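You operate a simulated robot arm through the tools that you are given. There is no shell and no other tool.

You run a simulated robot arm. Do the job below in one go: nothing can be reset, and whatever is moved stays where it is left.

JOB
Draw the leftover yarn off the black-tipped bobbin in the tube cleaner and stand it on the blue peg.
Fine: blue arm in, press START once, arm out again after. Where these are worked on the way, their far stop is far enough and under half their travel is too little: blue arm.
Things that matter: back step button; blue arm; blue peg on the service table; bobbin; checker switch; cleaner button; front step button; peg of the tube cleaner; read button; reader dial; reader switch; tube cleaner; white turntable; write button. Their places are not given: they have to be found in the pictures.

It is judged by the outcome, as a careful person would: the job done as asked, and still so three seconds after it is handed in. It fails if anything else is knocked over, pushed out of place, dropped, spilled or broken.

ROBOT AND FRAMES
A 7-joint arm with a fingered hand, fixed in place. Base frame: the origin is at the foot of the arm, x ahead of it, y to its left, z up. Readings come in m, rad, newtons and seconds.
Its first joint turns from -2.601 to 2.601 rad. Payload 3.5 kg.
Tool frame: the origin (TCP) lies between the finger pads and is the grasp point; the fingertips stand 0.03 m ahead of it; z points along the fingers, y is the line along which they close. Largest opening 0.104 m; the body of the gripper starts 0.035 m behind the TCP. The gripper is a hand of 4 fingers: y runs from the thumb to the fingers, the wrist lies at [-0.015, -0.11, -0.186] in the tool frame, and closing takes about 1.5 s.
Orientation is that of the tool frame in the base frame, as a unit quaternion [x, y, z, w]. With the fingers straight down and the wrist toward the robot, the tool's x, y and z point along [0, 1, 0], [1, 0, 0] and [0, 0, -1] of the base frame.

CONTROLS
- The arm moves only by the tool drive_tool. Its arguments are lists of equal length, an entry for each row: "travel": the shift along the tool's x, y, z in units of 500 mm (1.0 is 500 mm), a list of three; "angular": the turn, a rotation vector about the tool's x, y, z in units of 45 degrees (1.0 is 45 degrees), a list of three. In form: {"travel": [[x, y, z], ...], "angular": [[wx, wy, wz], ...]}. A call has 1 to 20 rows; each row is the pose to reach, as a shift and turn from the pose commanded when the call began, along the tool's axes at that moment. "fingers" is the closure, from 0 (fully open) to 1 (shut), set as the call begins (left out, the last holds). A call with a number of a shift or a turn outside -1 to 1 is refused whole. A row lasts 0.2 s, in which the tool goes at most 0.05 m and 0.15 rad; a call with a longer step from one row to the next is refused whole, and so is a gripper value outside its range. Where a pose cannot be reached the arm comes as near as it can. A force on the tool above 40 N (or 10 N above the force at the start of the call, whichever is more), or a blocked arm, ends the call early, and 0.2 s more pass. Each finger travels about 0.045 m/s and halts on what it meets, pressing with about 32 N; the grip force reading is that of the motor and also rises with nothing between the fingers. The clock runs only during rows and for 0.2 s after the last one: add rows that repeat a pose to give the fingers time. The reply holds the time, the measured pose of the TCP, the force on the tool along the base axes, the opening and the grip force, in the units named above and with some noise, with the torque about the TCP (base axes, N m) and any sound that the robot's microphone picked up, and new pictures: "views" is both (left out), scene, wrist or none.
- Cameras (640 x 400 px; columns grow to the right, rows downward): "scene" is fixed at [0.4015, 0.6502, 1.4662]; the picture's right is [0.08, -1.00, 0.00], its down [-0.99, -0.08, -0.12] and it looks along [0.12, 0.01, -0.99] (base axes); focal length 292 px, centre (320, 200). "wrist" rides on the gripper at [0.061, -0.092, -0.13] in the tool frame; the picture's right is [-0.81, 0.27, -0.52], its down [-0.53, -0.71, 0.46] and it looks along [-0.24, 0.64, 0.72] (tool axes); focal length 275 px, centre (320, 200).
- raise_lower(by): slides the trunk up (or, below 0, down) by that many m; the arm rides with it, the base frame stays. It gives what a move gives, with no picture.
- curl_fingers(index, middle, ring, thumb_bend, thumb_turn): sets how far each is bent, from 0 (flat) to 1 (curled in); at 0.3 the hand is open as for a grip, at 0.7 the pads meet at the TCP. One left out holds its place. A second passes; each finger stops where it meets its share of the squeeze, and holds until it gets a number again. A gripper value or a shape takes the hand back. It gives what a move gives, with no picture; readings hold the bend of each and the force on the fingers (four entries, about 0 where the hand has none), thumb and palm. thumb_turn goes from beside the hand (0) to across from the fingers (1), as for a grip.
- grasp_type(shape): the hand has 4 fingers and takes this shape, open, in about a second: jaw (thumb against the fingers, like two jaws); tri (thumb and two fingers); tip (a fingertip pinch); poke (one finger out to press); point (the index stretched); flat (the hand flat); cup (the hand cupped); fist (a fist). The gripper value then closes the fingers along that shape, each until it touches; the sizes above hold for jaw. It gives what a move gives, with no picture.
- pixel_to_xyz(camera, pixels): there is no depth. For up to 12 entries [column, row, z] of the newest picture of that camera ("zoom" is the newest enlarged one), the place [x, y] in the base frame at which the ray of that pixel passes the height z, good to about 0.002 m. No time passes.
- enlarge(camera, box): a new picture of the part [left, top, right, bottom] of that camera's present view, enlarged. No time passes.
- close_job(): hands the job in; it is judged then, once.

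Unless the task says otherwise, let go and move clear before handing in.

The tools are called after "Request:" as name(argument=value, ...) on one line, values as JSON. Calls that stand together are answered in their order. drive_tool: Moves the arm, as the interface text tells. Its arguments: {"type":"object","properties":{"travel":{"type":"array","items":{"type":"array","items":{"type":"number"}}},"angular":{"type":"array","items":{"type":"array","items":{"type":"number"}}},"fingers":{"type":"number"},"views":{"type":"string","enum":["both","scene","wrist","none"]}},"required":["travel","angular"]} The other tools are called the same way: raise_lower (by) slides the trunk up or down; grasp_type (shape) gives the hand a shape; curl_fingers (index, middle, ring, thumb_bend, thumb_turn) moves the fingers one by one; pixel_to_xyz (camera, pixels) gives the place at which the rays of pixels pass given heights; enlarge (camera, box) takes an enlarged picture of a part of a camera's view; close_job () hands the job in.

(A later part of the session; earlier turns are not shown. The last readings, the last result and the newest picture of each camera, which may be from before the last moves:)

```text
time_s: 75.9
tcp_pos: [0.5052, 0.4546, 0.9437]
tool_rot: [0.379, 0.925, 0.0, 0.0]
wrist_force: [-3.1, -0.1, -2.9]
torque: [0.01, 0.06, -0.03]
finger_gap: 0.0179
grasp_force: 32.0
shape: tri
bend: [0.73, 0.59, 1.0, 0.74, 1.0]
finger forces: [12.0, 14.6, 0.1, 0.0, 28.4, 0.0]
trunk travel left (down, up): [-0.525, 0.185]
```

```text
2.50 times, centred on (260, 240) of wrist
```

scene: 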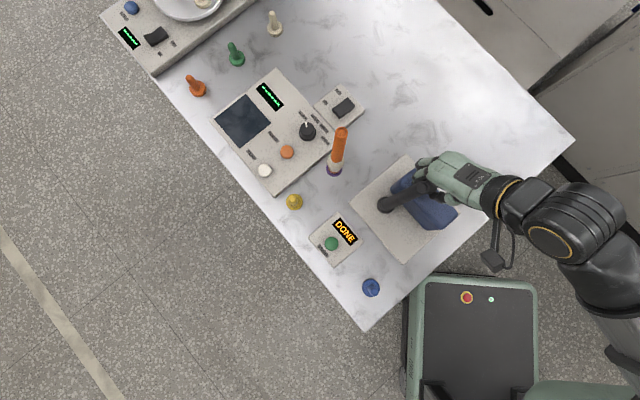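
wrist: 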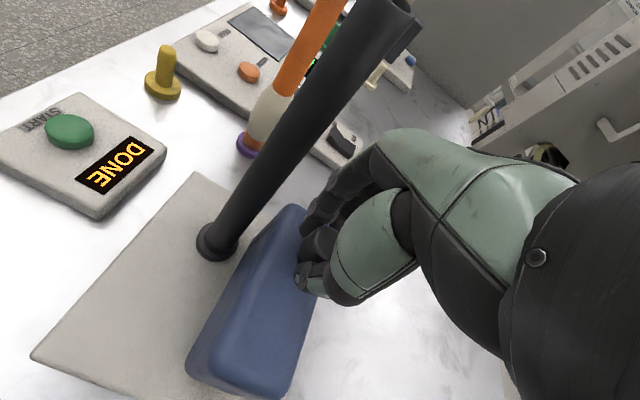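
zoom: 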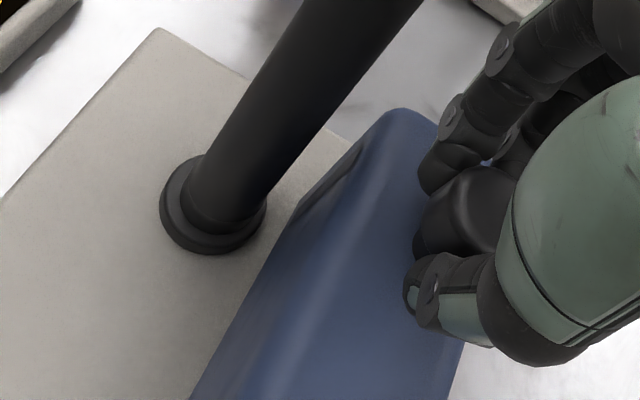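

The knob is gripped (12/14.6/28 N). I'll swing the arm back outward about 16° along its arc, with the hand turning along.

Request:
drive_tool(travel=[[-0.0097, -0.0001, 0], [-0.0195, -0.0009, 0], [-0.0291, -0.0023, 0], [-0.0386, -0.0045, 0], [-0.0386, -0.0045, 0]], angular=[[0, 0, 0.091], [0, 0, 0.182], [0, 0, 0.273], [0, 0, 0.364], [0, 0, 0.364]])

Request:
enlarge(camera="scene", box=[340, 130, 500, 250])

```text
time_s: 77.1
tcp_pos: [0.5172, 0.4398, 0.9434]
tool_rot: [0.508, 0.862, 0.001, 0.001]
wrist_force: [-0.5, 1.6, -4.9]
torque: [0.04, -0.05, -0.06]
finger_gap: 0.0178
grasp_force: 31.7
shape: tri
bend: [0.73, 0.59, 1.0, 0.74, 1.0]
finger forces: [12.9, 14.9, 0.1, 0.0, 27.5, 0.0]
trunk travel left (down, up): [-0.525, 0.185]
```

scene: 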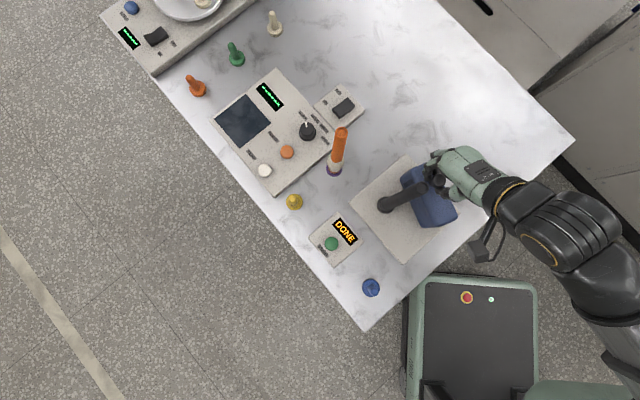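
wrist: 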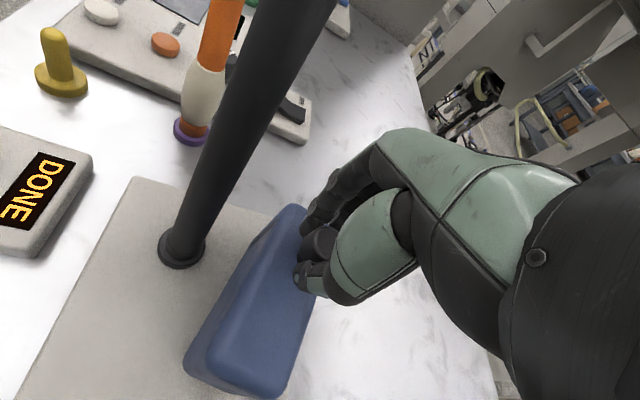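

```text
3.33 times, centred on (420, 190) of scene
```

zoom: 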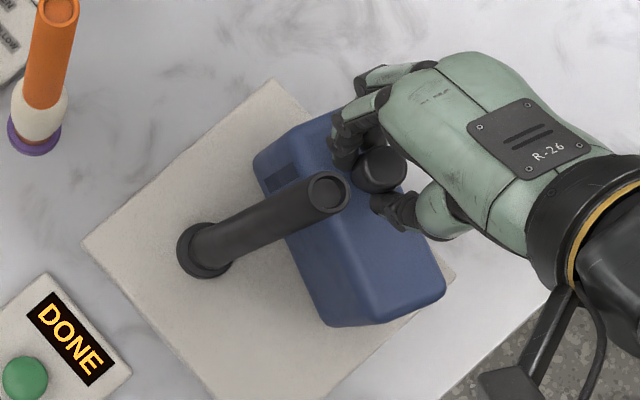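

Forces are minimal, so the arc centre is right, and the bobbin stands undisturbed. I'll continue outward another ~25°.

Request:
drive_tool(travel=[[-0.0098, -0.0001, 0], [-0.0195, -0.0007, 0], [-0.0292, -0.0022, 0], [-0.0387, -0.0045, 0], [-0.048, -0.0074, 0], [-0.0571, -0.0108, 0], [-0.0571, -0.0108, 0]], angular=[[0, 0, 0.091], [0, 0, 0.182], [0, 0, 0.273], [0, 0, 0.364], [0, 0, 0.455], [0, 0, 0.546], [0, 0, 0.546]])

Request:
enlarge(camera="scene", box=[340, 130, 500, 250])

```text
time_s: 78.7
tcp_pos: [0.5257, 0.412, 0.9435]
tool_rot: [0.679, 0.734, 0.0, 0.0]
wrist_force: [-2.5, 0.9, -2.9]
torque: [-0.02, 0.09, -0.06]
finger_gap: 0.0179
grasp_force: 31.6
shape: tri
bend: [0.73, 0.59, 1.0, 0.74, 1.0]
finger forces: [12.4, 14.6, 0.0, 0.0, 29.9, 0.0]
trunk travel left (down, up): [-0.525, 0.185]
```

scene: 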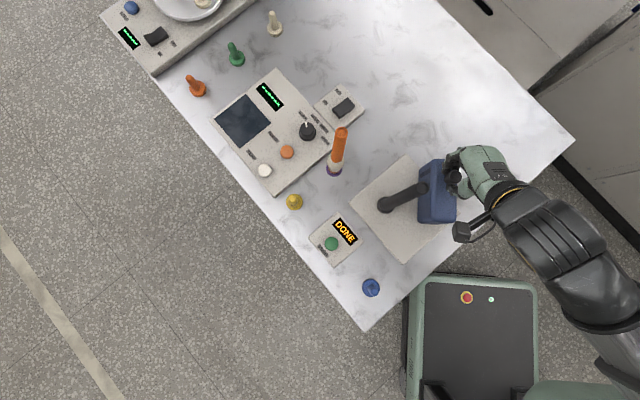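
wrist: 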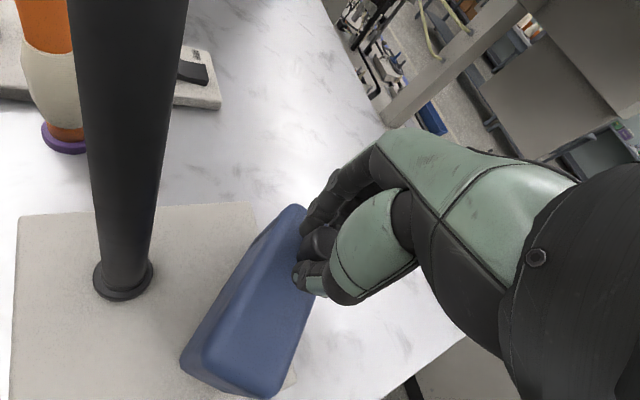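

```text
3.33 times, centred on (420, 190) of scene
```

zoom: 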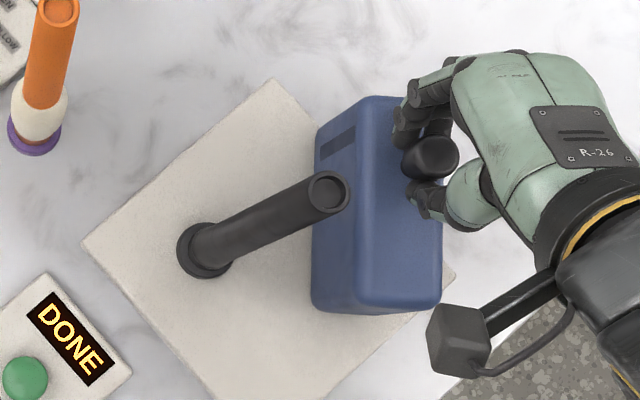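

Arm nearly out; DONE still shows. I'll go the last ~10° toward the outer stop in small rows.

Request:
drive_tool(travel=[[-0.0096, 0, 0], [-0.0194, -0.0009, 0], [-0.0242, -0.0014, 0], [-0.0284, -0.0022, 0], [-0.0284, -0.0022, 0]], angular=[[0, 0, 0.09], [0, 0, 0.16], [0, 0, 0.16], [0, 0, 0.16], [0, 0, 0.16]])

Request:
enlarge(camera="scene", box=[310, 130, 500, 270])

```text
time_s: 79.9
tcp_pos: [0.5268, 0.3988, 0.9443]
tool_rot: [0.723, 0.69, -0.001, 0.001]
wrist_force: [-3.4, 7.2, -11.2]
torque: [0.17, 0.08, 0.0]
finger_gap: 0.0175
grasp_force: 32.3
shape: tri
bend: [0.73, 0.6, 1.0, 0.74, 1.0]
finger forces: [14.9, 12.2, 0.1, 0.1, 29.9, 0.0]
trunk travel left (down, up): [-0.525, 0.185]
```

scene: 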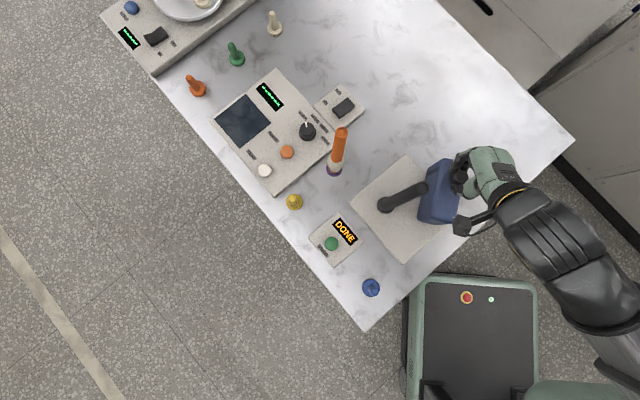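
wrist: 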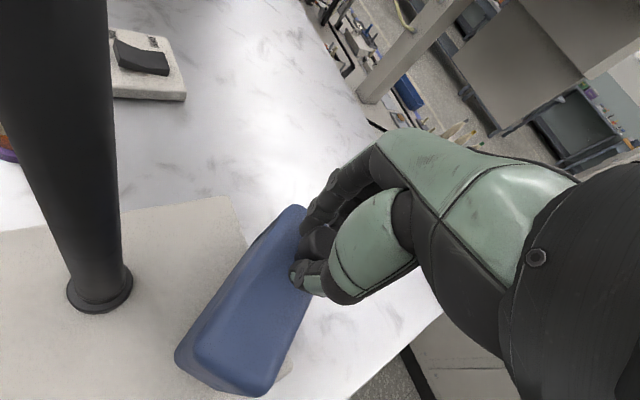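

```text
2.86 times, centred on (405, 200) of scene
```

zoom: 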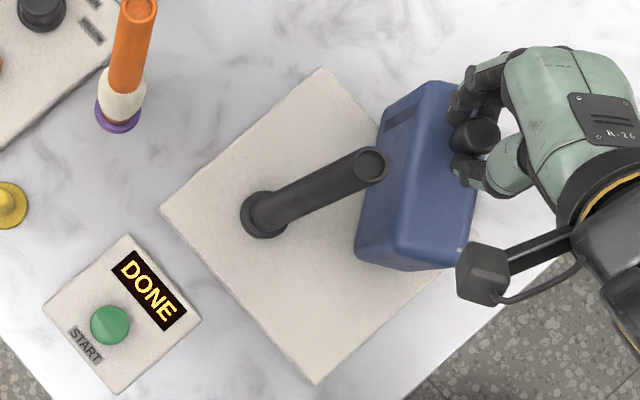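

The knob is back at scene (459,177), its starting place, and a 7 N reaction shows the outer stop. I'll open the fingers and rise.

Request:
drive_tool(travel=[[0, 0, 0], [0, 0, 0], [0, 0, 0], [0, 0, 0], [0, 0, 0], [0, 0, 0], [0, 0, 0], [0, 0, 0], [0, 0, 0]], angular=[[0, 0, 0], [0, 0, 0], [0, 0, 0], [0, 0, 0], [0, 0, 0], [0, 0, 0], [0, 0, 0], [0, 0, 0], [0, 0, 0]], fingers=0, views="none")

Request:
drive_tool(travel=[[0, 0, -0.05], [0, 0, -0.12], [0, 0, -0.2], [0, 0, -0.28], [0, 0, -0.36], [0, 0, -0.44], [0, 0, -0.504]], angular=[[0, 0, 0], [0, 0, 0], [0, 0, 0], [0, 0, 0], [0, 0, 0], [0, 0, 0], [0, 0, 0]])

Request:
enlarge(camera="scene", box=[310, 130, 500, 270])

```text
time_s: 81.9
tcp_pos: [0.5264, 0.3977, 0.9445]
tool_rot: [0.723, 0.691, 0.0, 0.0]
wrist_force: [0.7, -0.1, 0.1]
torque: [0.01, -0.03, -0.02]
finger_gap: 0.1037
grasp_force: 0.0
shape: tri
bend: [0.3, 0.3, 0.99, 0.3, 0.98]
finger forces: [0.0, 0.1, 0.0, 0.1, 0.0, 0.0]
trunk travel left (down, up): [-0.525, 0.185]
```

```text
time_s: 83.5
tcp_pos: [0.5246, 0.3978, 1.1972]
tool_rot: [0.724, 0.69, 0.0, 0.0]
wrist_force: [-0.7, -1.1, -0.2]
torque: [0.0, 0.0, 0.0]
finger_gap: 0.1038
grasp_force: 0.1
shape: tri
bend: [0.3, 0.3, 0.99, 0.3, 0.98]
finger forces: [0.0, 0.0, 0.0, 0.0, 0.0, 0.0]
trunk travel left (down, up): [-0.525, 0.185]
```

scene: 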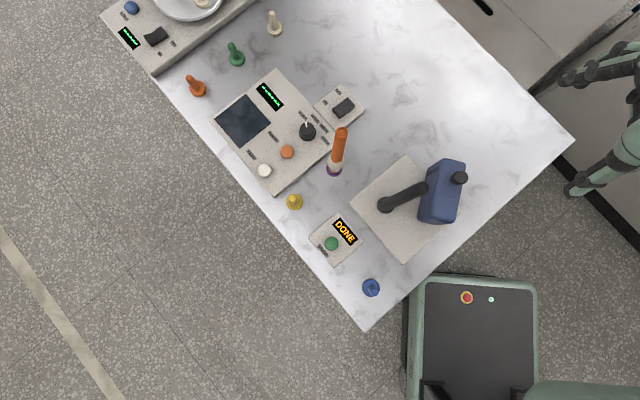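
wrist: 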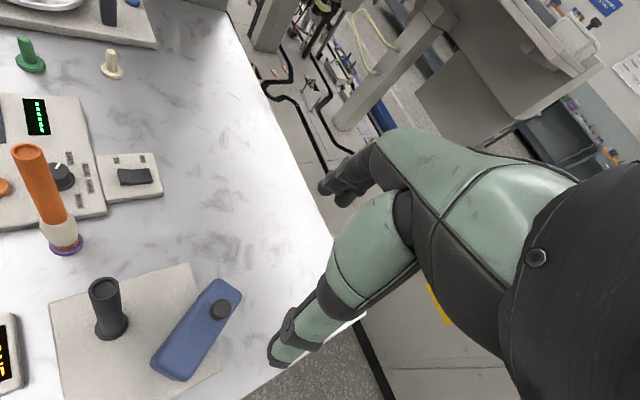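

```text
2.86 times, centred on (405, 200) of scene
```

zoom: 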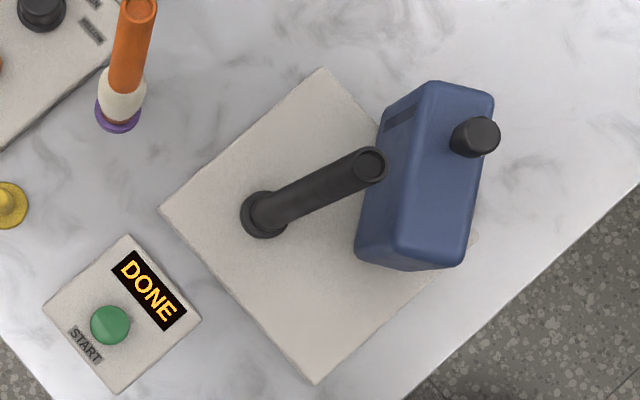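

The arm is out at its starting place and the bobbin, stripped of yarn, stands on the cleaner peg. I'll measure the bobbin's top from both cameras before picking it up.

Request:
enlarge(camera="wrist", box=[60, 250, 160, 350])

Request:
enlarge(camera="scene", box=[370, 160, 450, 220])

```text
4.00 times, centred on (110, 300) of wrist
```

zoom: 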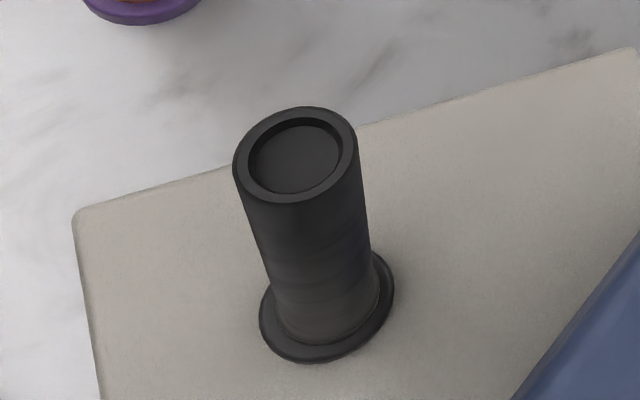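

```text
6.67 times, centred on (410, 190) of scene
```

zoom: 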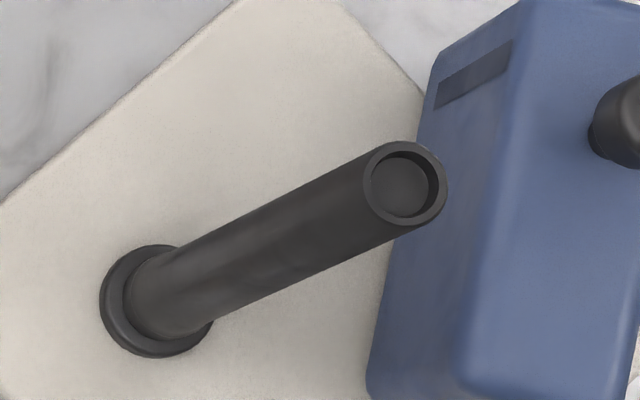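

Request:
pixel_to_xyz(camera="wrist", pixels=[[104.25, 288.75, 1.04], [104.25, 288.75, 1.05], [104.25, 288.75, 1.06]])

Request:
pixel_to_xyz(camera="scene", pixels=[[422.7, 187.6, 1.04], [422.7, 187.6, 1.05], [422.7, 187.6, 1.06], [371, 288, 0.8], [371, 288, 0.81], [371, 286.5, 0.85]])

```text
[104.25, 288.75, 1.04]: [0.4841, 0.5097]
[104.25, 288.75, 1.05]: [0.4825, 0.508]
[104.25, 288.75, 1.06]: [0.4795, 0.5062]
```

```text
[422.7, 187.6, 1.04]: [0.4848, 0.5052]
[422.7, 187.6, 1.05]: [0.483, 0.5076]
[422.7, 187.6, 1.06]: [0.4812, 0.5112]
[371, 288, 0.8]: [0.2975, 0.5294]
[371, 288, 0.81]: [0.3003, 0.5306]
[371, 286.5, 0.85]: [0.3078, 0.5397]
```

Bobbin top is at (0.483, 0.508, 1.05). I'll move above it with the hand yawed back ~45°, then verify.

Request:
drive_tool(travel=[[0.0366, -0.0163, 0], [0.0732, -0.0326, 0], [0.1098, -0.0489, 0], [0.1464, -0.0651, 0], [0.183, -0.0814, 0], [0.2196, -0.0977, 0], [0.2196, -0.0977, 0]], angular=[[0, 0, -0.167], [0, 0, -0.333], [0, 0, -0.5], [0, 0, -0.667], [0, 0, -0.833], [0, 0, -1.0], [0, 0, -1.0]])

Request:
enlarge(camera="wrist", box=[160, 250, 300, 370])

```text
time_s: 85.1
tcp_pos: [0.4826, 0.5116, 1.1974]
tool_rot: [0.404, 0.915, 0.0, 0.0]
wrist_force: [0.5, -0.2, -0.3]
torque: [0.01, 0.02, 0.0]
finger_gap: 0.104
grasp_force: 0.1
shape: tri
bend: [0.3, 0.3, 0.99, 0.3, 0.98]
finger forces: [0.1, 0.0, 0.1, 0.1, 0.0, 0.1]
trunk travel left (down, up): [-0.525, 0.185]
```

scene: 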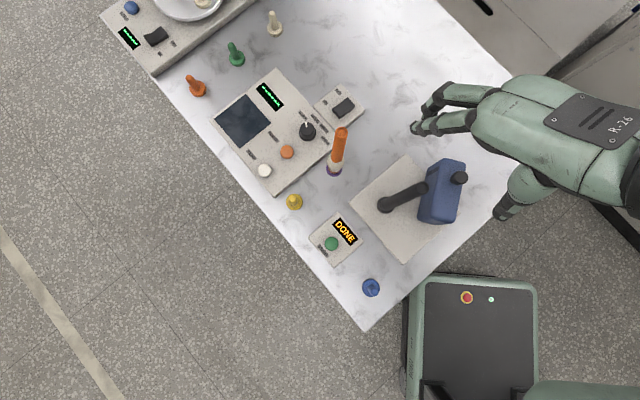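
wrist: 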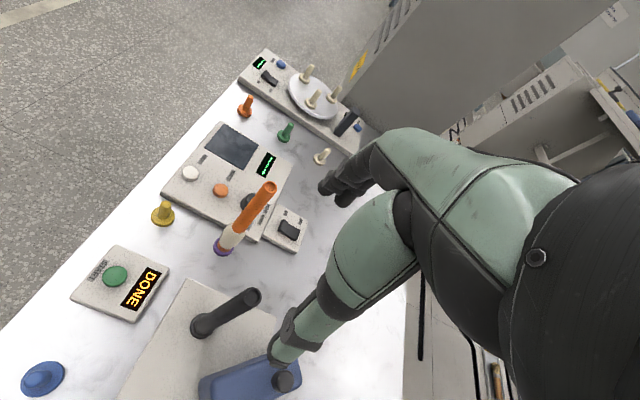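

```text
3.33 times, centred on (230, 310) of wrist
```

zoom: 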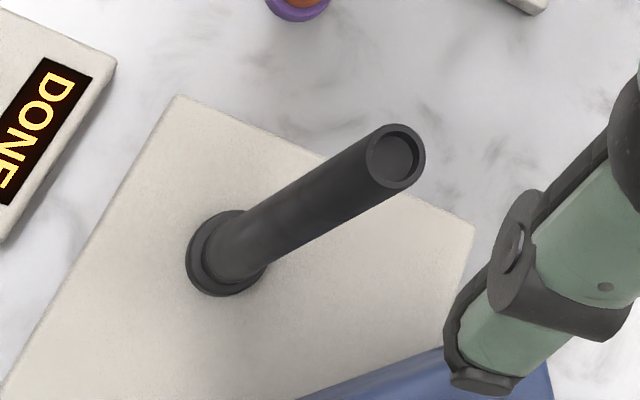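

Request:
pixel_to_xyz(camera="wrist", pixels=[[252.5, 296.5, 1.05], [252.5, 296.5, 1.045]])

```text
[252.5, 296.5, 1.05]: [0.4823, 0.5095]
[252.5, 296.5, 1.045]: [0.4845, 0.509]
```

The tube is at the chuck position. I'll descend to z≈1.029 and close.

Request:
drive_tool(travel=[[0, 0, 0.07], [0, 0, 0.14], [0, 0, 0.21], [0, 0, 0.27], [0, 0, 0.315], [0, 0, 0.337], [0, 0, 0.337]], angular=[[0, 0, 0], [0, 0, 0], [0, 0, 0], [0, 0, 0], [0, 0, 0], [0, 0, 0], [0, 0, 0]], views="none")

Request:
drive_tool(travel=[[0, 0, 0], [0, 0, 0], [0, 0, 0], [0, 0, 0], [0, 0, 0], [0, 0, 0], [0, 0, 0], [0, 0, 0], [0, 0, 0], [0, 0, 0]], angular=[[0, 0, 0], [0, 0, 0], [0, 0, 0], [0, 0, 0], [0, 0, 0], [0, 0, 0], [0, 0, 0], [0, 0, 0], [0, 0, 0], [0, 0, 0]], fingers=1)

Request:
enlarge(camera="wrist", box=[180, 160, 420, 360])

```text
time_s: 86.7
tcp_pos: [0.4836, 0.5099, 1.0278]
tool_rot: [0.405, 0.914, 0.001, 0.0]
wrist_force: [0.6, -0.2, -0.3]
torque: [-0.02, 0.01, -0.01]
finger_gap: 0.1038
grasp_force: 0.1
shape: tri
bend: [0.3, 0.3, 0.99, 0.3, 0.98]
finger forces: [0.1, 0.0, 0.0, 0.0, 0.0, 0.1]
trunk travel left (down, up): [-0.525, 0.185]
```

```text
time_s: 88.9
tcp_pos: [0.483, 0.5098, 1.0269]
tool_rot: [0.405, 0.915, 0.0, -0.001]
wrist_force: [1.0, 0.9, -0.5]
torque: [0.07, -0.11, 0.02]
finger_gap: 0.0121
grasp_force: 32.1
shape: tri
bend: [0.72, 0.64, 1.0, 0.74, 1.0]
finger forces: [14.7, 14.6, 0.0, 0.1, 28.0, 0.1]
trunk travel left (down, up): [-0.525, 0.185]
```

scene: 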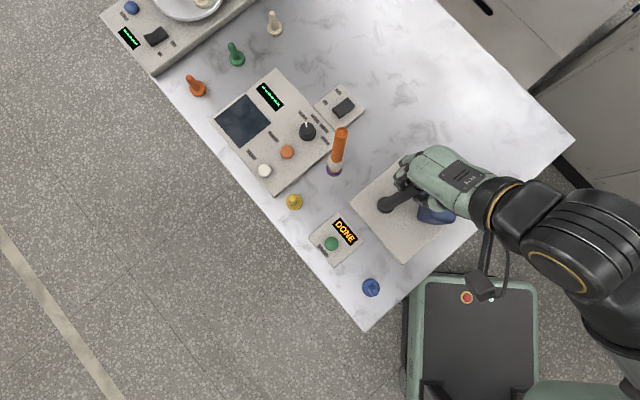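
wrist: 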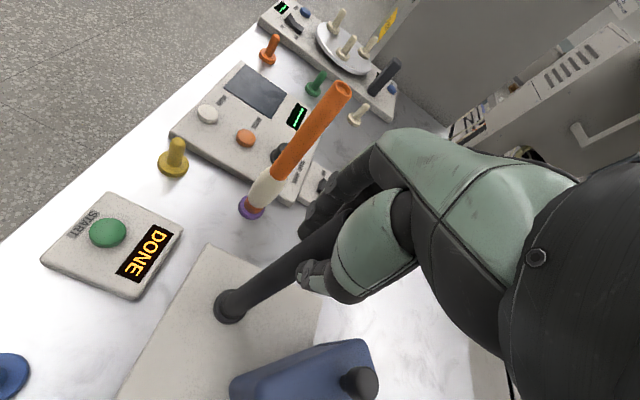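

```text
2.00 times, centred on (300, 260) of wrist
```

zoom: 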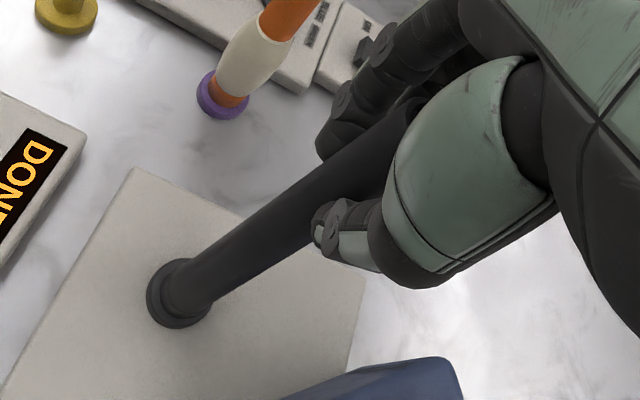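

A balanced grip (14.7/14.6/28 N). I'll lift it straight off the cleaner peg.

Request:
drive_tool(travel=[[0, 0, -0.02], [0, 0, -0.05], [0, 0, -0.08], [0, 0, -0.12], [0, 0, -0.17], [0, 0, -0.22], [0, 0, -0.27], [0, 0, -0.27]], angular=[[0, 0, 0], [0, 0, 0], [0, 0, 0], [0, 0, 0], [0, 0, 0], [0, 0, 0], [0, 0, 0], [0, 0, 0]])

Request:
enlarge(camera="scene", box=[350, 130, 510, 250])

Request:
enlarge(camera="wrist", box=[160, 220, 340, 360])

```text
time_s: 90.7
tcp_pos: [0.4814, 0.5097, 1.1637]
tool_rot: [0.405, 0.915, 0.0, 0.0]
wrist_force: [-0.3, 0.6, 0.4]
torque: [0.03, -0.03, 0.02]
finger_gap: 0.0121
grasp_force: 32.3
shape: tri
bend: [0.72, 0.65, 1.0, 0.74, 1.0]
finger forces: [16.7, 14.3, 0.1, 0.0, 28.4, 0.1]
trunk travel left (down, up): [-0.525, 0.185]
```

scene: 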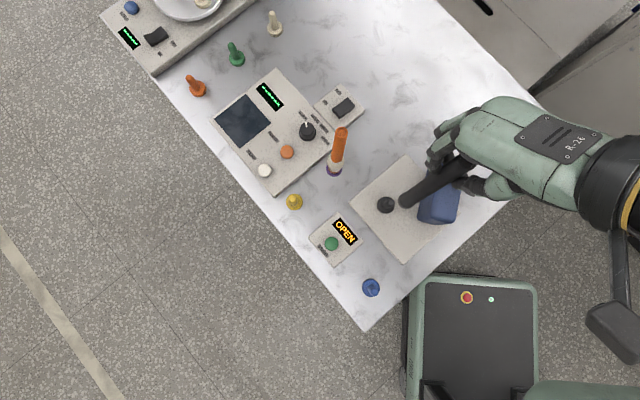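
wrist: 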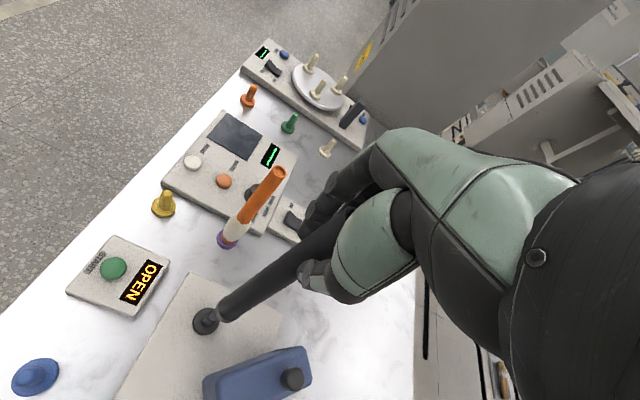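

```text
3.33 times, centred on (430, 190) of scene
```

zoom: 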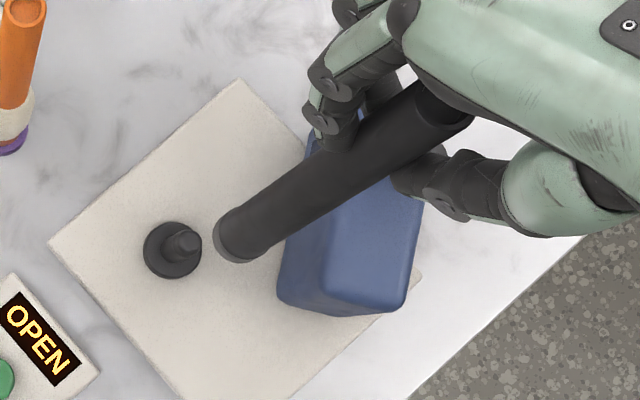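

```text
2.86 times, centred on (250, 290) of wrist
```

zoom: 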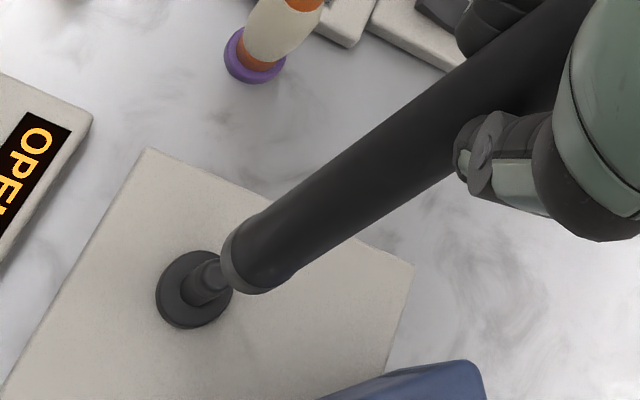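

The bobbin is off and the display reads OPEN. The tube hangs with its lower end ~1 cm toward the thumb (about 3° tilt), so I'll tilt the hand slightly to make it plumb and check again against the cleaner peg.

Request:
drive_tool(travel=[[0, 0, 0], [0, 0, 0], [0, 0, 0]], angular=[[-0.03, 0.01, 0], [-0.062, 0.02, 0], [-0.062, 0.02, 0]])

Request:
enlarge(camera="scene", box=[350, 130, 510, 250])

Request:
enlarge(camera="wrist", box=[160, 220, 340, 360])

Request:
enlarge(camera="scene", box=[340, 260, 400, 310])

```text
time_s: 91.5
tcp_pos: [0.4822, 0.509, 1.1631]
tool_rot: [0.404, 0.915, 0.026, 0.003]
wrist_force: [-0.2, -0.5, -0.1]
torque: [0.0, 0.0, 0.02]
finger_gap: 0.0119
grasp_force: 31.4
shape: tri
bend: [0.72, 0.65, 1.0, 0.74, 1.0]
finger forces: [16.8, 14.4, 0.0, 0.1, 28.4, 0.0]
trunk travel left (down, up): [-0.525, 0.185]
```

scene: 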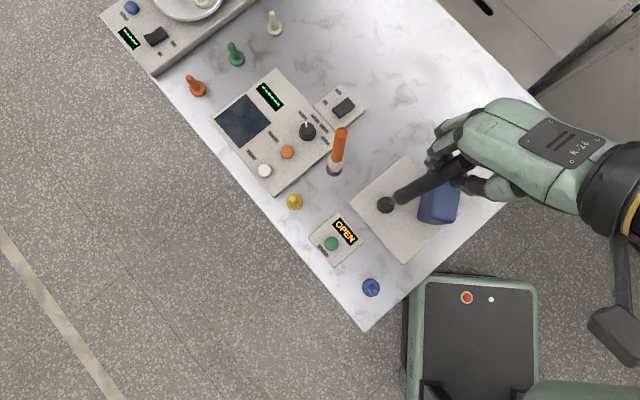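
wrist: 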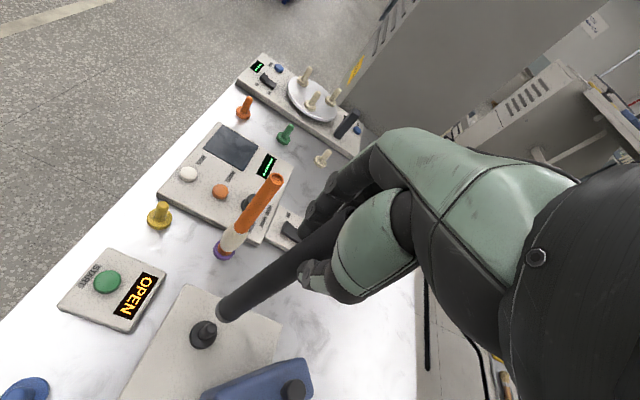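

```text
3.33 times, centred on (430, 190) of scene
```

zoom: 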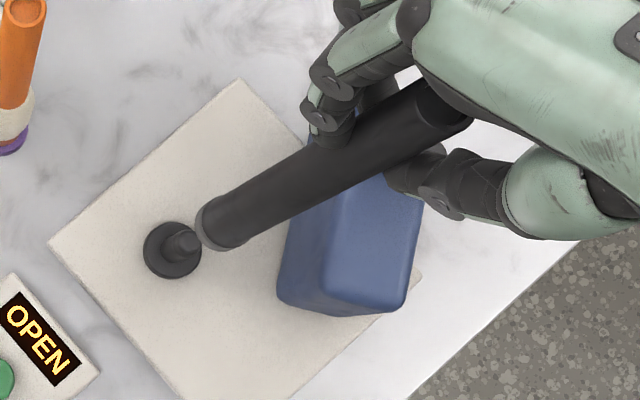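

```text
2.86 times, centred on (250, 290) of wrist
```

zoom: 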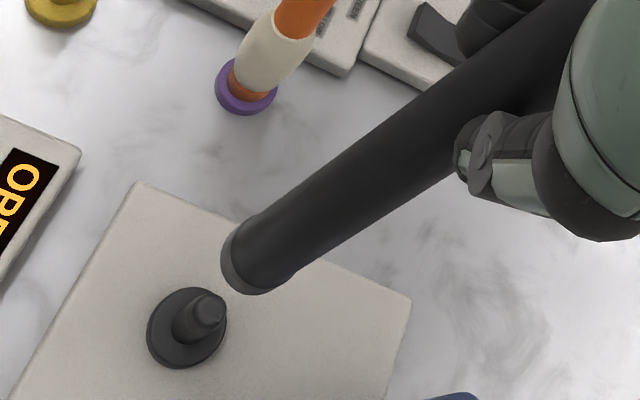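

```text
8.00 times, centred on (370, 285) of scene
```

zoom: 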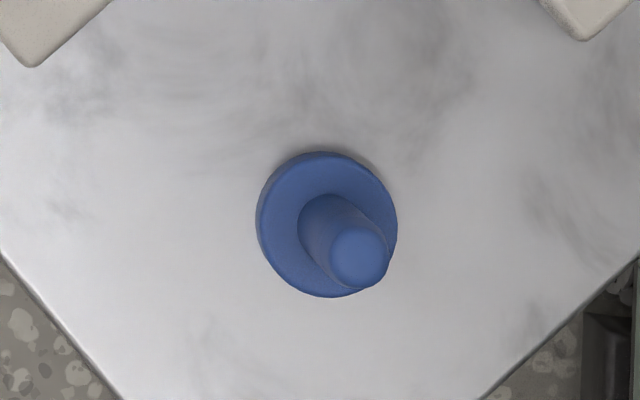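

The tube is now nearly plumb and aligned with the cleaner peg in the scene view. I'll compute the blue peg's position: flange centre (370.9,288.1), stem tip (375,291.9).

Request:
pixel_to_xyz(camera="scene", pixels=[[370.9, 288.1, 0.795], [370.9, 288.1, 0.8], [370.9, 288.1, 0.805], [375, 291.9, 0.84], [375, 291.9, 0.85], [375, 291.9, 0.86]])

Request:
enlarge(camera="scene", box=[270, 180, 330, 230])

```text
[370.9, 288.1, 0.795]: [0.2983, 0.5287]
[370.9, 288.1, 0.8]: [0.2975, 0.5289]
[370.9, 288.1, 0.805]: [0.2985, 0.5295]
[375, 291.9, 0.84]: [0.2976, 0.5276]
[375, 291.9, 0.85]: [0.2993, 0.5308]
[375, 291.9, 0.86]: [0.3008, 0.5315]
```

```text
8.00 times, centred on (300, 205) of scene
```

zoom: 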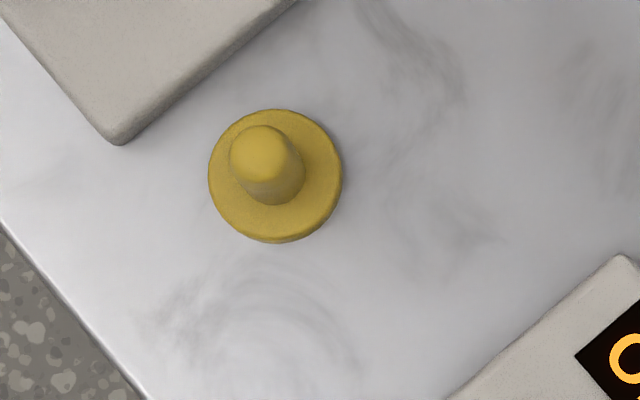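

Request:
pixel_to_xyz(camera="scene", pixels=[[400.6, 197.5, 0.95], [400.6, 197.5, 0.956], [400.6, 197.5, 0.962]])

Request:
pixel_to_xyz(camera="wrist", pixels=[[228, 310.3, 0.95], [228, 310.3, 0.956], [228, 310.3, 0.962]])

```text
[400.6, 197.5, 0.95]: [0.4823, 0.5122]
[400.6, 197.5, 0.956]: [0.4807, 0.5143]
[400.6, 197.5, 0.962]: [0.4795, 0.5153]
```

```text
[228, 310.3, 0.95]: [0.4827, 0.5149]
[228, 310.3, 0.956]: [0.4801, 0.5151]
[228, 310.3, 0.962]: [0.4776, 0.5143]
```

The bottom end is near (0.481, 0.514); a slightly different tilt correction is better. I'll carry the bobbin at this height over to above the blue peg (0.298, 0.529) and adjust the tilt on the way.

Request:
drive_tool(travel=[[0.0561, -0.0491, -0.0015], [0.1122, -0.0982, -0.003], [0.1683, -0.1473, -0.0046], [0.2244, -0.1964, -0.0061], [0.2805, -0.2455, -0.0076], [0.2805, -0.2455, -0.0076]], angular=[[0.002, -0.007, 0], [0.004, -0.014, 0], [0.006, -0.022, 0], [0.008, -0.03, 0], [0.011, -0.0367, 0], [0.011, -0.0367, 0]])

Request:
enlarge(camera="wrist", box=[160, 220, 340, 360])

Request:
enlarge(camera="scene", box=[340, 240, 500, 360])

```text
time_s: 92.9
tcp_pos: [0.2992, 0.531, 1.1659]
tool_rot: [0.406, 0.914, 0.016, 0.014]
wrist_force: [-0.3, -0.4, -1.0]
torque: [0.01, 0.0, -0.02]
finger_gap: 0.0117
grasp_force: 31.6
shape: tri
bend: [0.72, 0.65, 1.0, 0.74, 1.0]
finger forces: [16.9, 14.6, 0.0, 0.1, 28.4, 0.0]
trunk travel left (down, up): [-0.525, 0.185]
```

scene: 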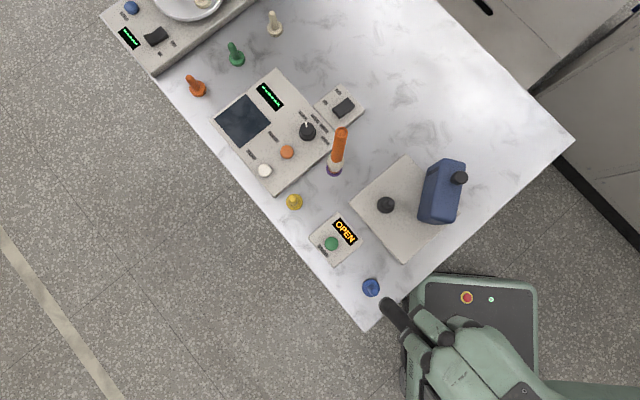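
wrist: 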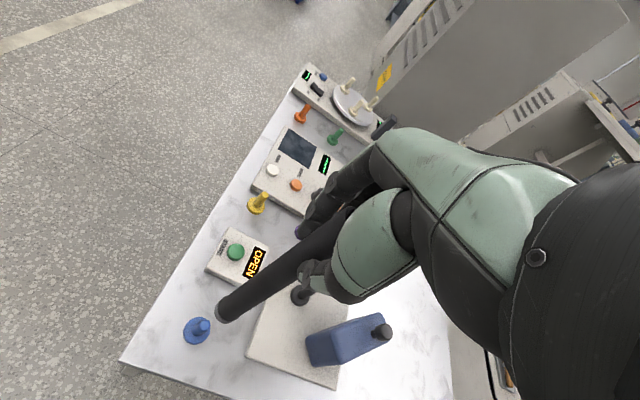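

```text
2.86 times, centred on (250, 290) of wrist
```

zoom: 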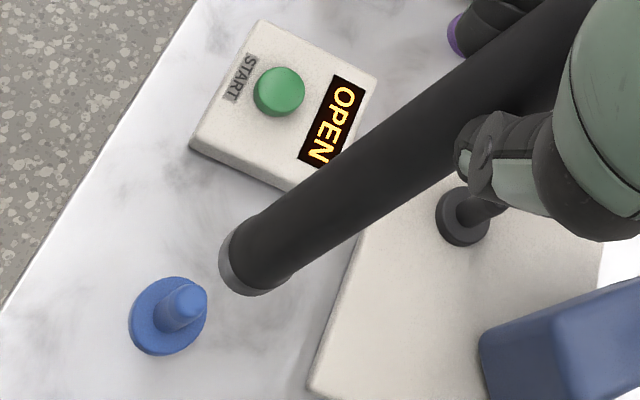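

```text
3.33 times, centred on (420, 300) of scene
```

zoom: 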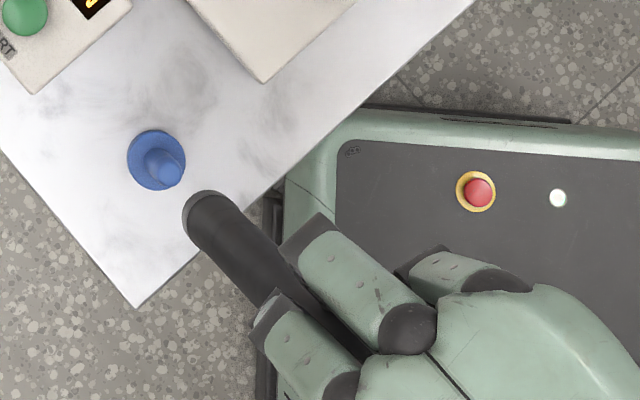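

Both views show the tube's lower end in line with the blue peg, and the pose is well within reach. I'll descend vertically ~90 mm (compensating the small tilt) to just above the stem and check again.

Request:
drive_tool(travel=[[0.0008, -0.0024, 0.06], [0.0016, -0.0048, 0.12], [0.0022, -0.0066, 0.165], [0.0024, -0.0072, 0.18], [0.0024, -0.0072, 0.18]], angular=[[0, 0, 0], [0, 0, 0], [0, 0, 0], [0, 0, 0], [0, 0, 0]])

Request:
enlarge(camera="wrist", box=[170, 270, 270, 350])

Request:
enlarge(camera="scene", box=[340, 260, 420, 320])

```text
time_s: 94.1
tcp_pos: [0.2975, 0.5315, 1.0732]
tool_rot: [0.405, 0.914, 0.015, 0.014]
wrist_force: [-0.4, -0.5, -0.6]
torque: [0.0, -0.02, -0.03]
finger_gap: 0.0123
grasp_force: 31.7
shape: tri
bend: [0.72, 0.65, 1.0, 0.74, 1.0]
finger forces: [17.0, 14.9, 0.1, 0.0, 28.3, 0.0]
trunk travel left (down, up): [-0.525, 0.185]
```

scene: 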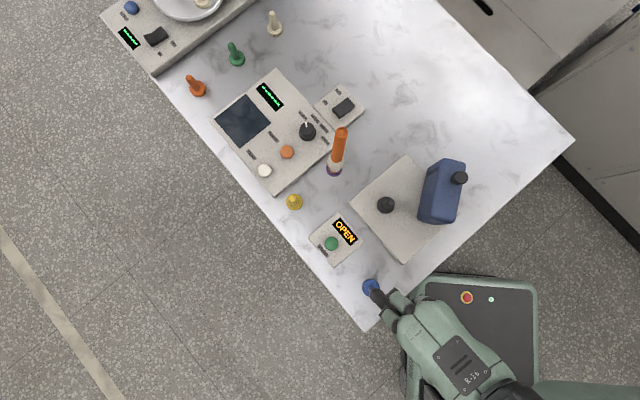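
wrist: 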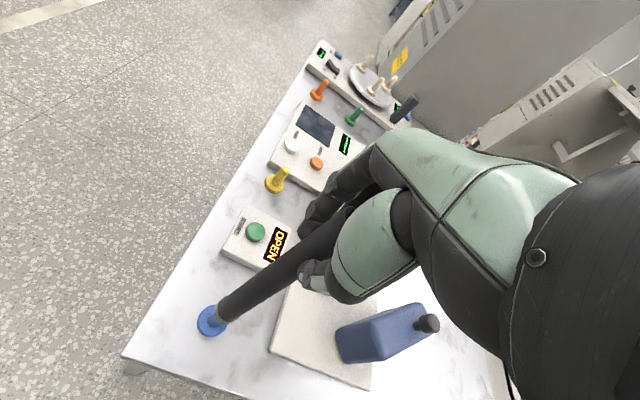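

```text
5.00 times, centred on (220, 310) of wrist
```

zoom: 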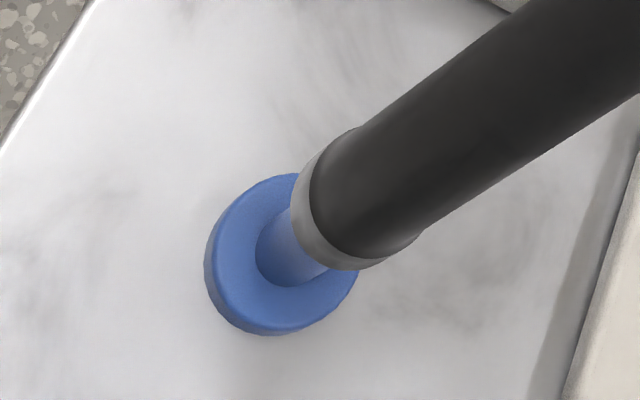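

```text
6.67 times, centred on (380, 290) of scene
```

zoom: 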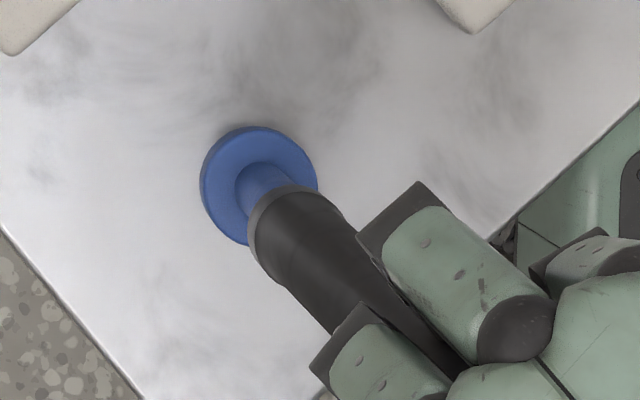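

Request:
pixel_to_xyz(camera="scene", pixels=[[375.05, 293.3, 0.855], [375.05, 293.3, 0.863], [375.05, 293.3, 0.87]])

Request:
pixel_to_xyz(camera="wrist", pixels=[[222.4, 314.8, 0.855], [222.4, 314.8, 0.863], [222.4, 314.8, 0.87], [213, 320, 0.8], [213, 320, 0.805]])

```text
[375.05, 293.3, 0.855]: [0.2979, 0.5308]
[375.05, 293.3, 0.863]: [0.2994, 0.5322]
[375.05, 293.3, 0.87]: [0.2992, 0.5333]
```

```text
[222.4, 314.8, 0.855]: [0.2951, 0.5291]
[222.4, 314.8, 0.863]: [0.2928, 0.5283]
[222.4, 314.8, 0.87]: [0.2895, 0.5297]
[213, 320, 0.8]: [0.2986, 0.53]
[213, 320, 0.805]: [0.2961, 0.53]
```

The remaining offset is ~2 mm in x at most. I'll nudge +2 mm in x and lower 25 mm gently, watching forces.

Request:
drive_tool(travel=[[-0.002, 0.0036, 0], [-0.0019, 0.0032, 0.01], [-0.0017, 0.0028, 0.02], [-0.0016, 0.0024, 0.03], [-0.0015, 0.002, 0.04], [-0.0013, 0.0016, 0.05]], angular=[[0, 0, 0], [0, 0, 0], [0, 0, 0], [0, 0, 0], [0, 0, 0], [0, 0, 0]])

Request:
enlarge(camera="wrist", box=[170, 270, 270, 350])

Request:
enlarge(camera="scene", box=[340, 260, 420, 320])

```text
time_s: 95.5
tcp_pos: [0.298, 0.5316, 1.0488]
tool_rot: [0.405, 0.914, 0.016, 0.014]
wrist_force: [-0.4, -0.1, 0.0]
torque: [0.03, 0.0, 0.02]
finger_gap: 0.0119
grasp_force: 32.1
shape: tri
bend: [0.72, 0.65, 1.0, 0.74, 1.0]
finger forces: [17.0, 14.9, 0.0, 0.0, 28.4, 0.1]
trunk travel left (down, up): [-0.525, 0.185]
```

scene: 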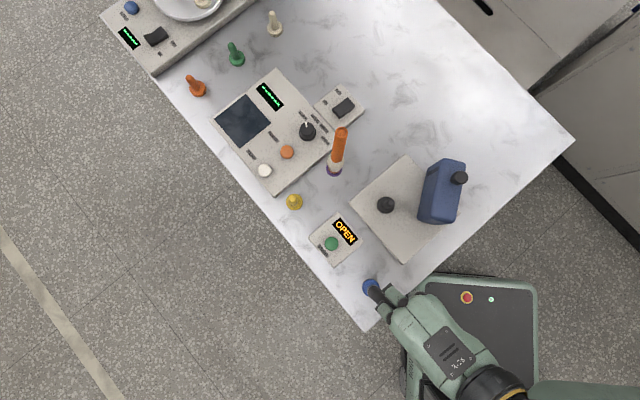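
wrist: 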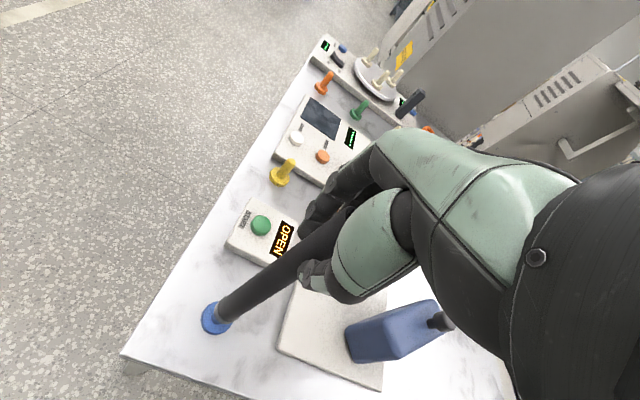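

```text
5.00 times, centred on (220, 310) of wrist
```

zoom: 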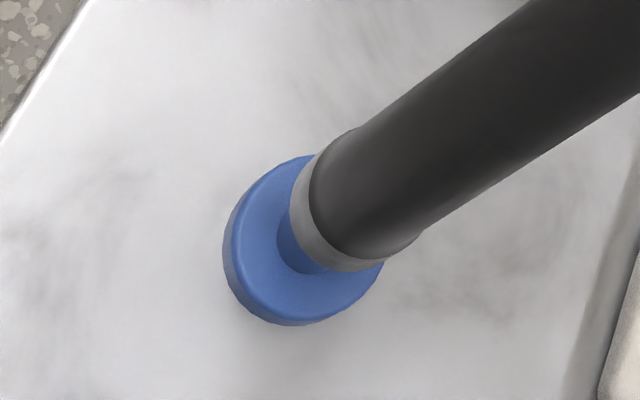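

```text
6.67 times, centred on (380, 290) of scene
```

zoom: 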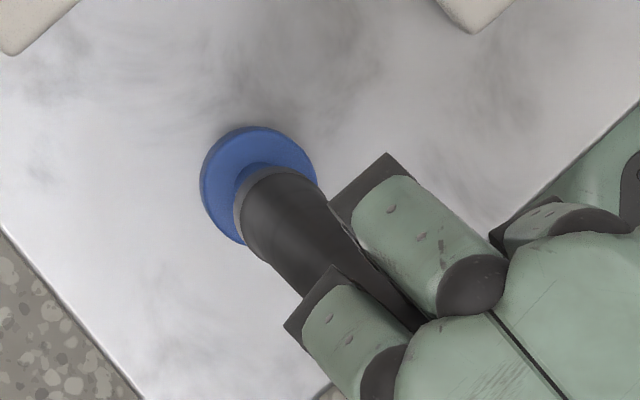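

No contact force and the rim surrounds the stem in both views. I'll lower another 22 mm.

Request:
drive_tool(travel=[[0.0001, -0.0004, 0.01], [0.0003, -0.0008, 0.02], [0.0004, -0.0012, 0.03], [0.0005, -0.0015, 0.038], [0.0006, -0.0018, 0.044]], angular=[[0, 0, 0], [0, 0, 0], [0, 0, 0], [0, 0, 0], [0, 0, 0]])

Request:
enlarge(camera="wrist", box=[170, 270, 270, 350])

Request:
enlarge(camera="scene", box=[340, 260, 420, 320])

```text
time_s: 96.7
tcp_pos: [0.2984, 0.5319, 1.0271]
tool_rot: [0.405, 0.914, 0.016, 0.014]
wrist_force: [-0.2, -0.2, 0.1]
torque: [0.01, 0.01, 0.01]
finger_gap: 0.012
grasp_force: 31.5
shape: tri
bend: [0.72, 0.65, 1.0, 0.74, 1.0]
finger forces: [17.0, 14.9, 0.0, 0.0, 28.3, 0.1]
trunk travel left (down, up): [-0.525, 0.185]
```

scene: 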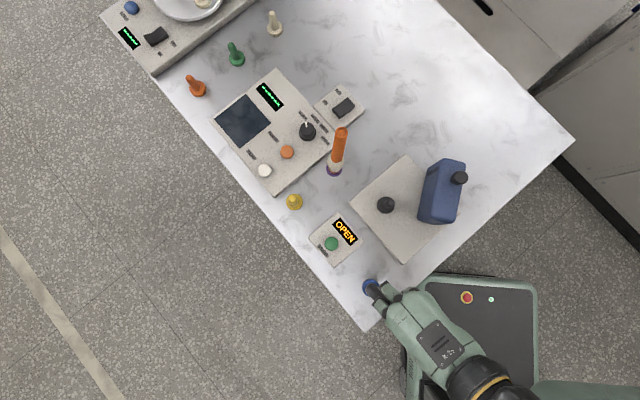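
wrist: 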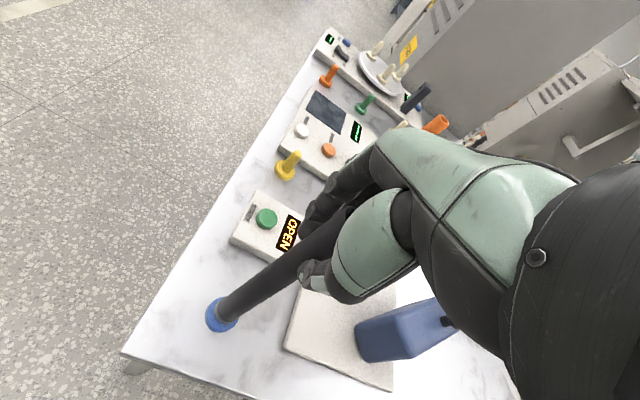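

```text
5.00 times, centred on (220, 310) of wrist
```

zoom: 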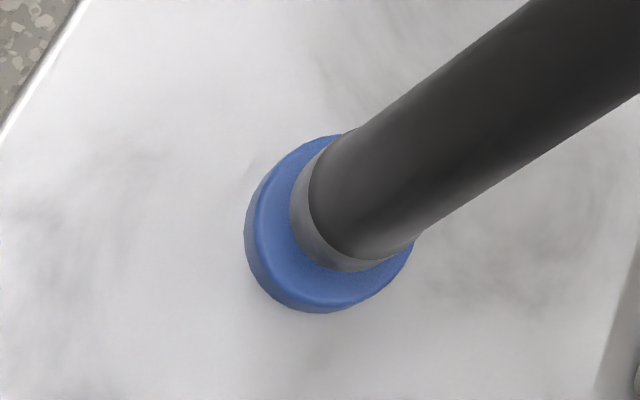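

```text
6.67 times, centred on (380, 290) of scene
```

zoom: 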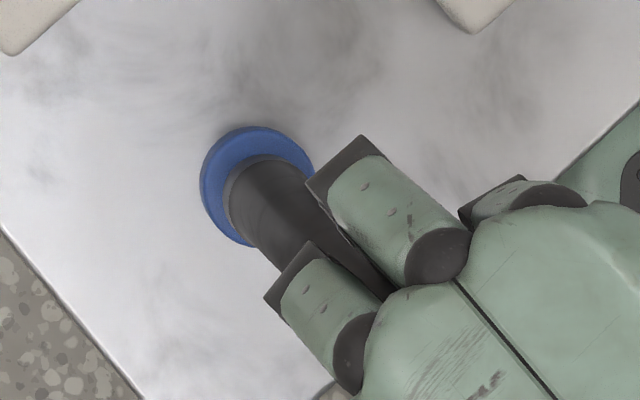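

It slides on freely; about 1 cm remains. I'll lower in fine steps until it seats.

Request:
drive_tool(travel=[[0.0001, -0.0002, 0.005], [0.0001, -0.0004, 0.01], [0.0002, -0.0006, 0.015], [0.0002, -0.0008, 0.019]], angular=[[0, 0, 0], [0, 0, 0], [0, 0, 0], [0, 0, 0]], views="wrist")

Request:
enlarge(camera="wrist", box=[170, 270, 270, 350])

```text
time_s: 97.7
tcp_pos: [0.2994, 0.5313, 1.0157]
tool_rot: [0.404, 0.914, 0.016, 0.015]
wrist_force: [-0.9, 0.1, -0.7]
torque: [-0.02, 0.03, 0.01]
finger_gap: 0.012
grasp_force: 32.4
shape: tri
bend: [0.72, 0.65, 1.0, 0.74, 1.0]
finger forces: [17.0, 15.0, 0.0, 0.1, 28.2, 0.0]
trunk travel left (down, up): [-0.525, 0.185]
```

wrist: 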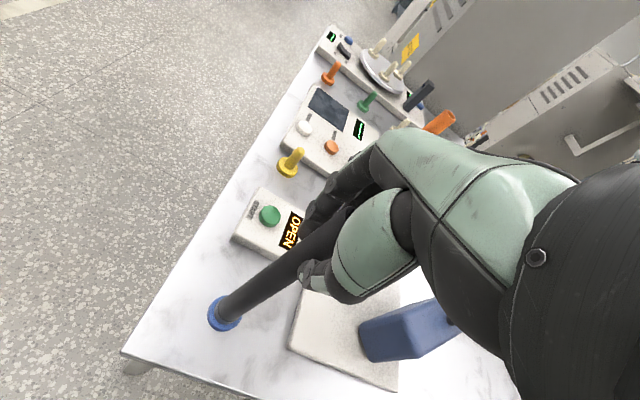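

```text
5.00 times, centred on (220, 310) of wrist
```

zoom: 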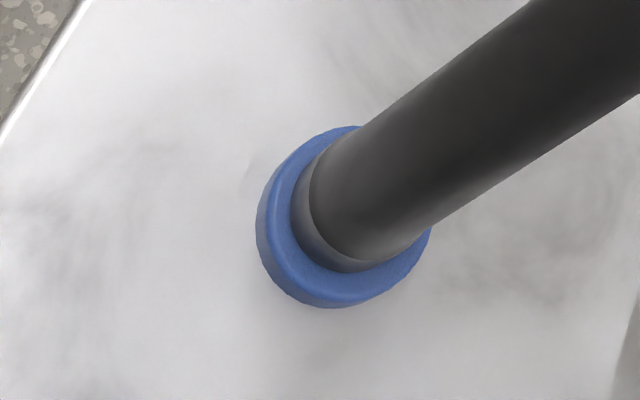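

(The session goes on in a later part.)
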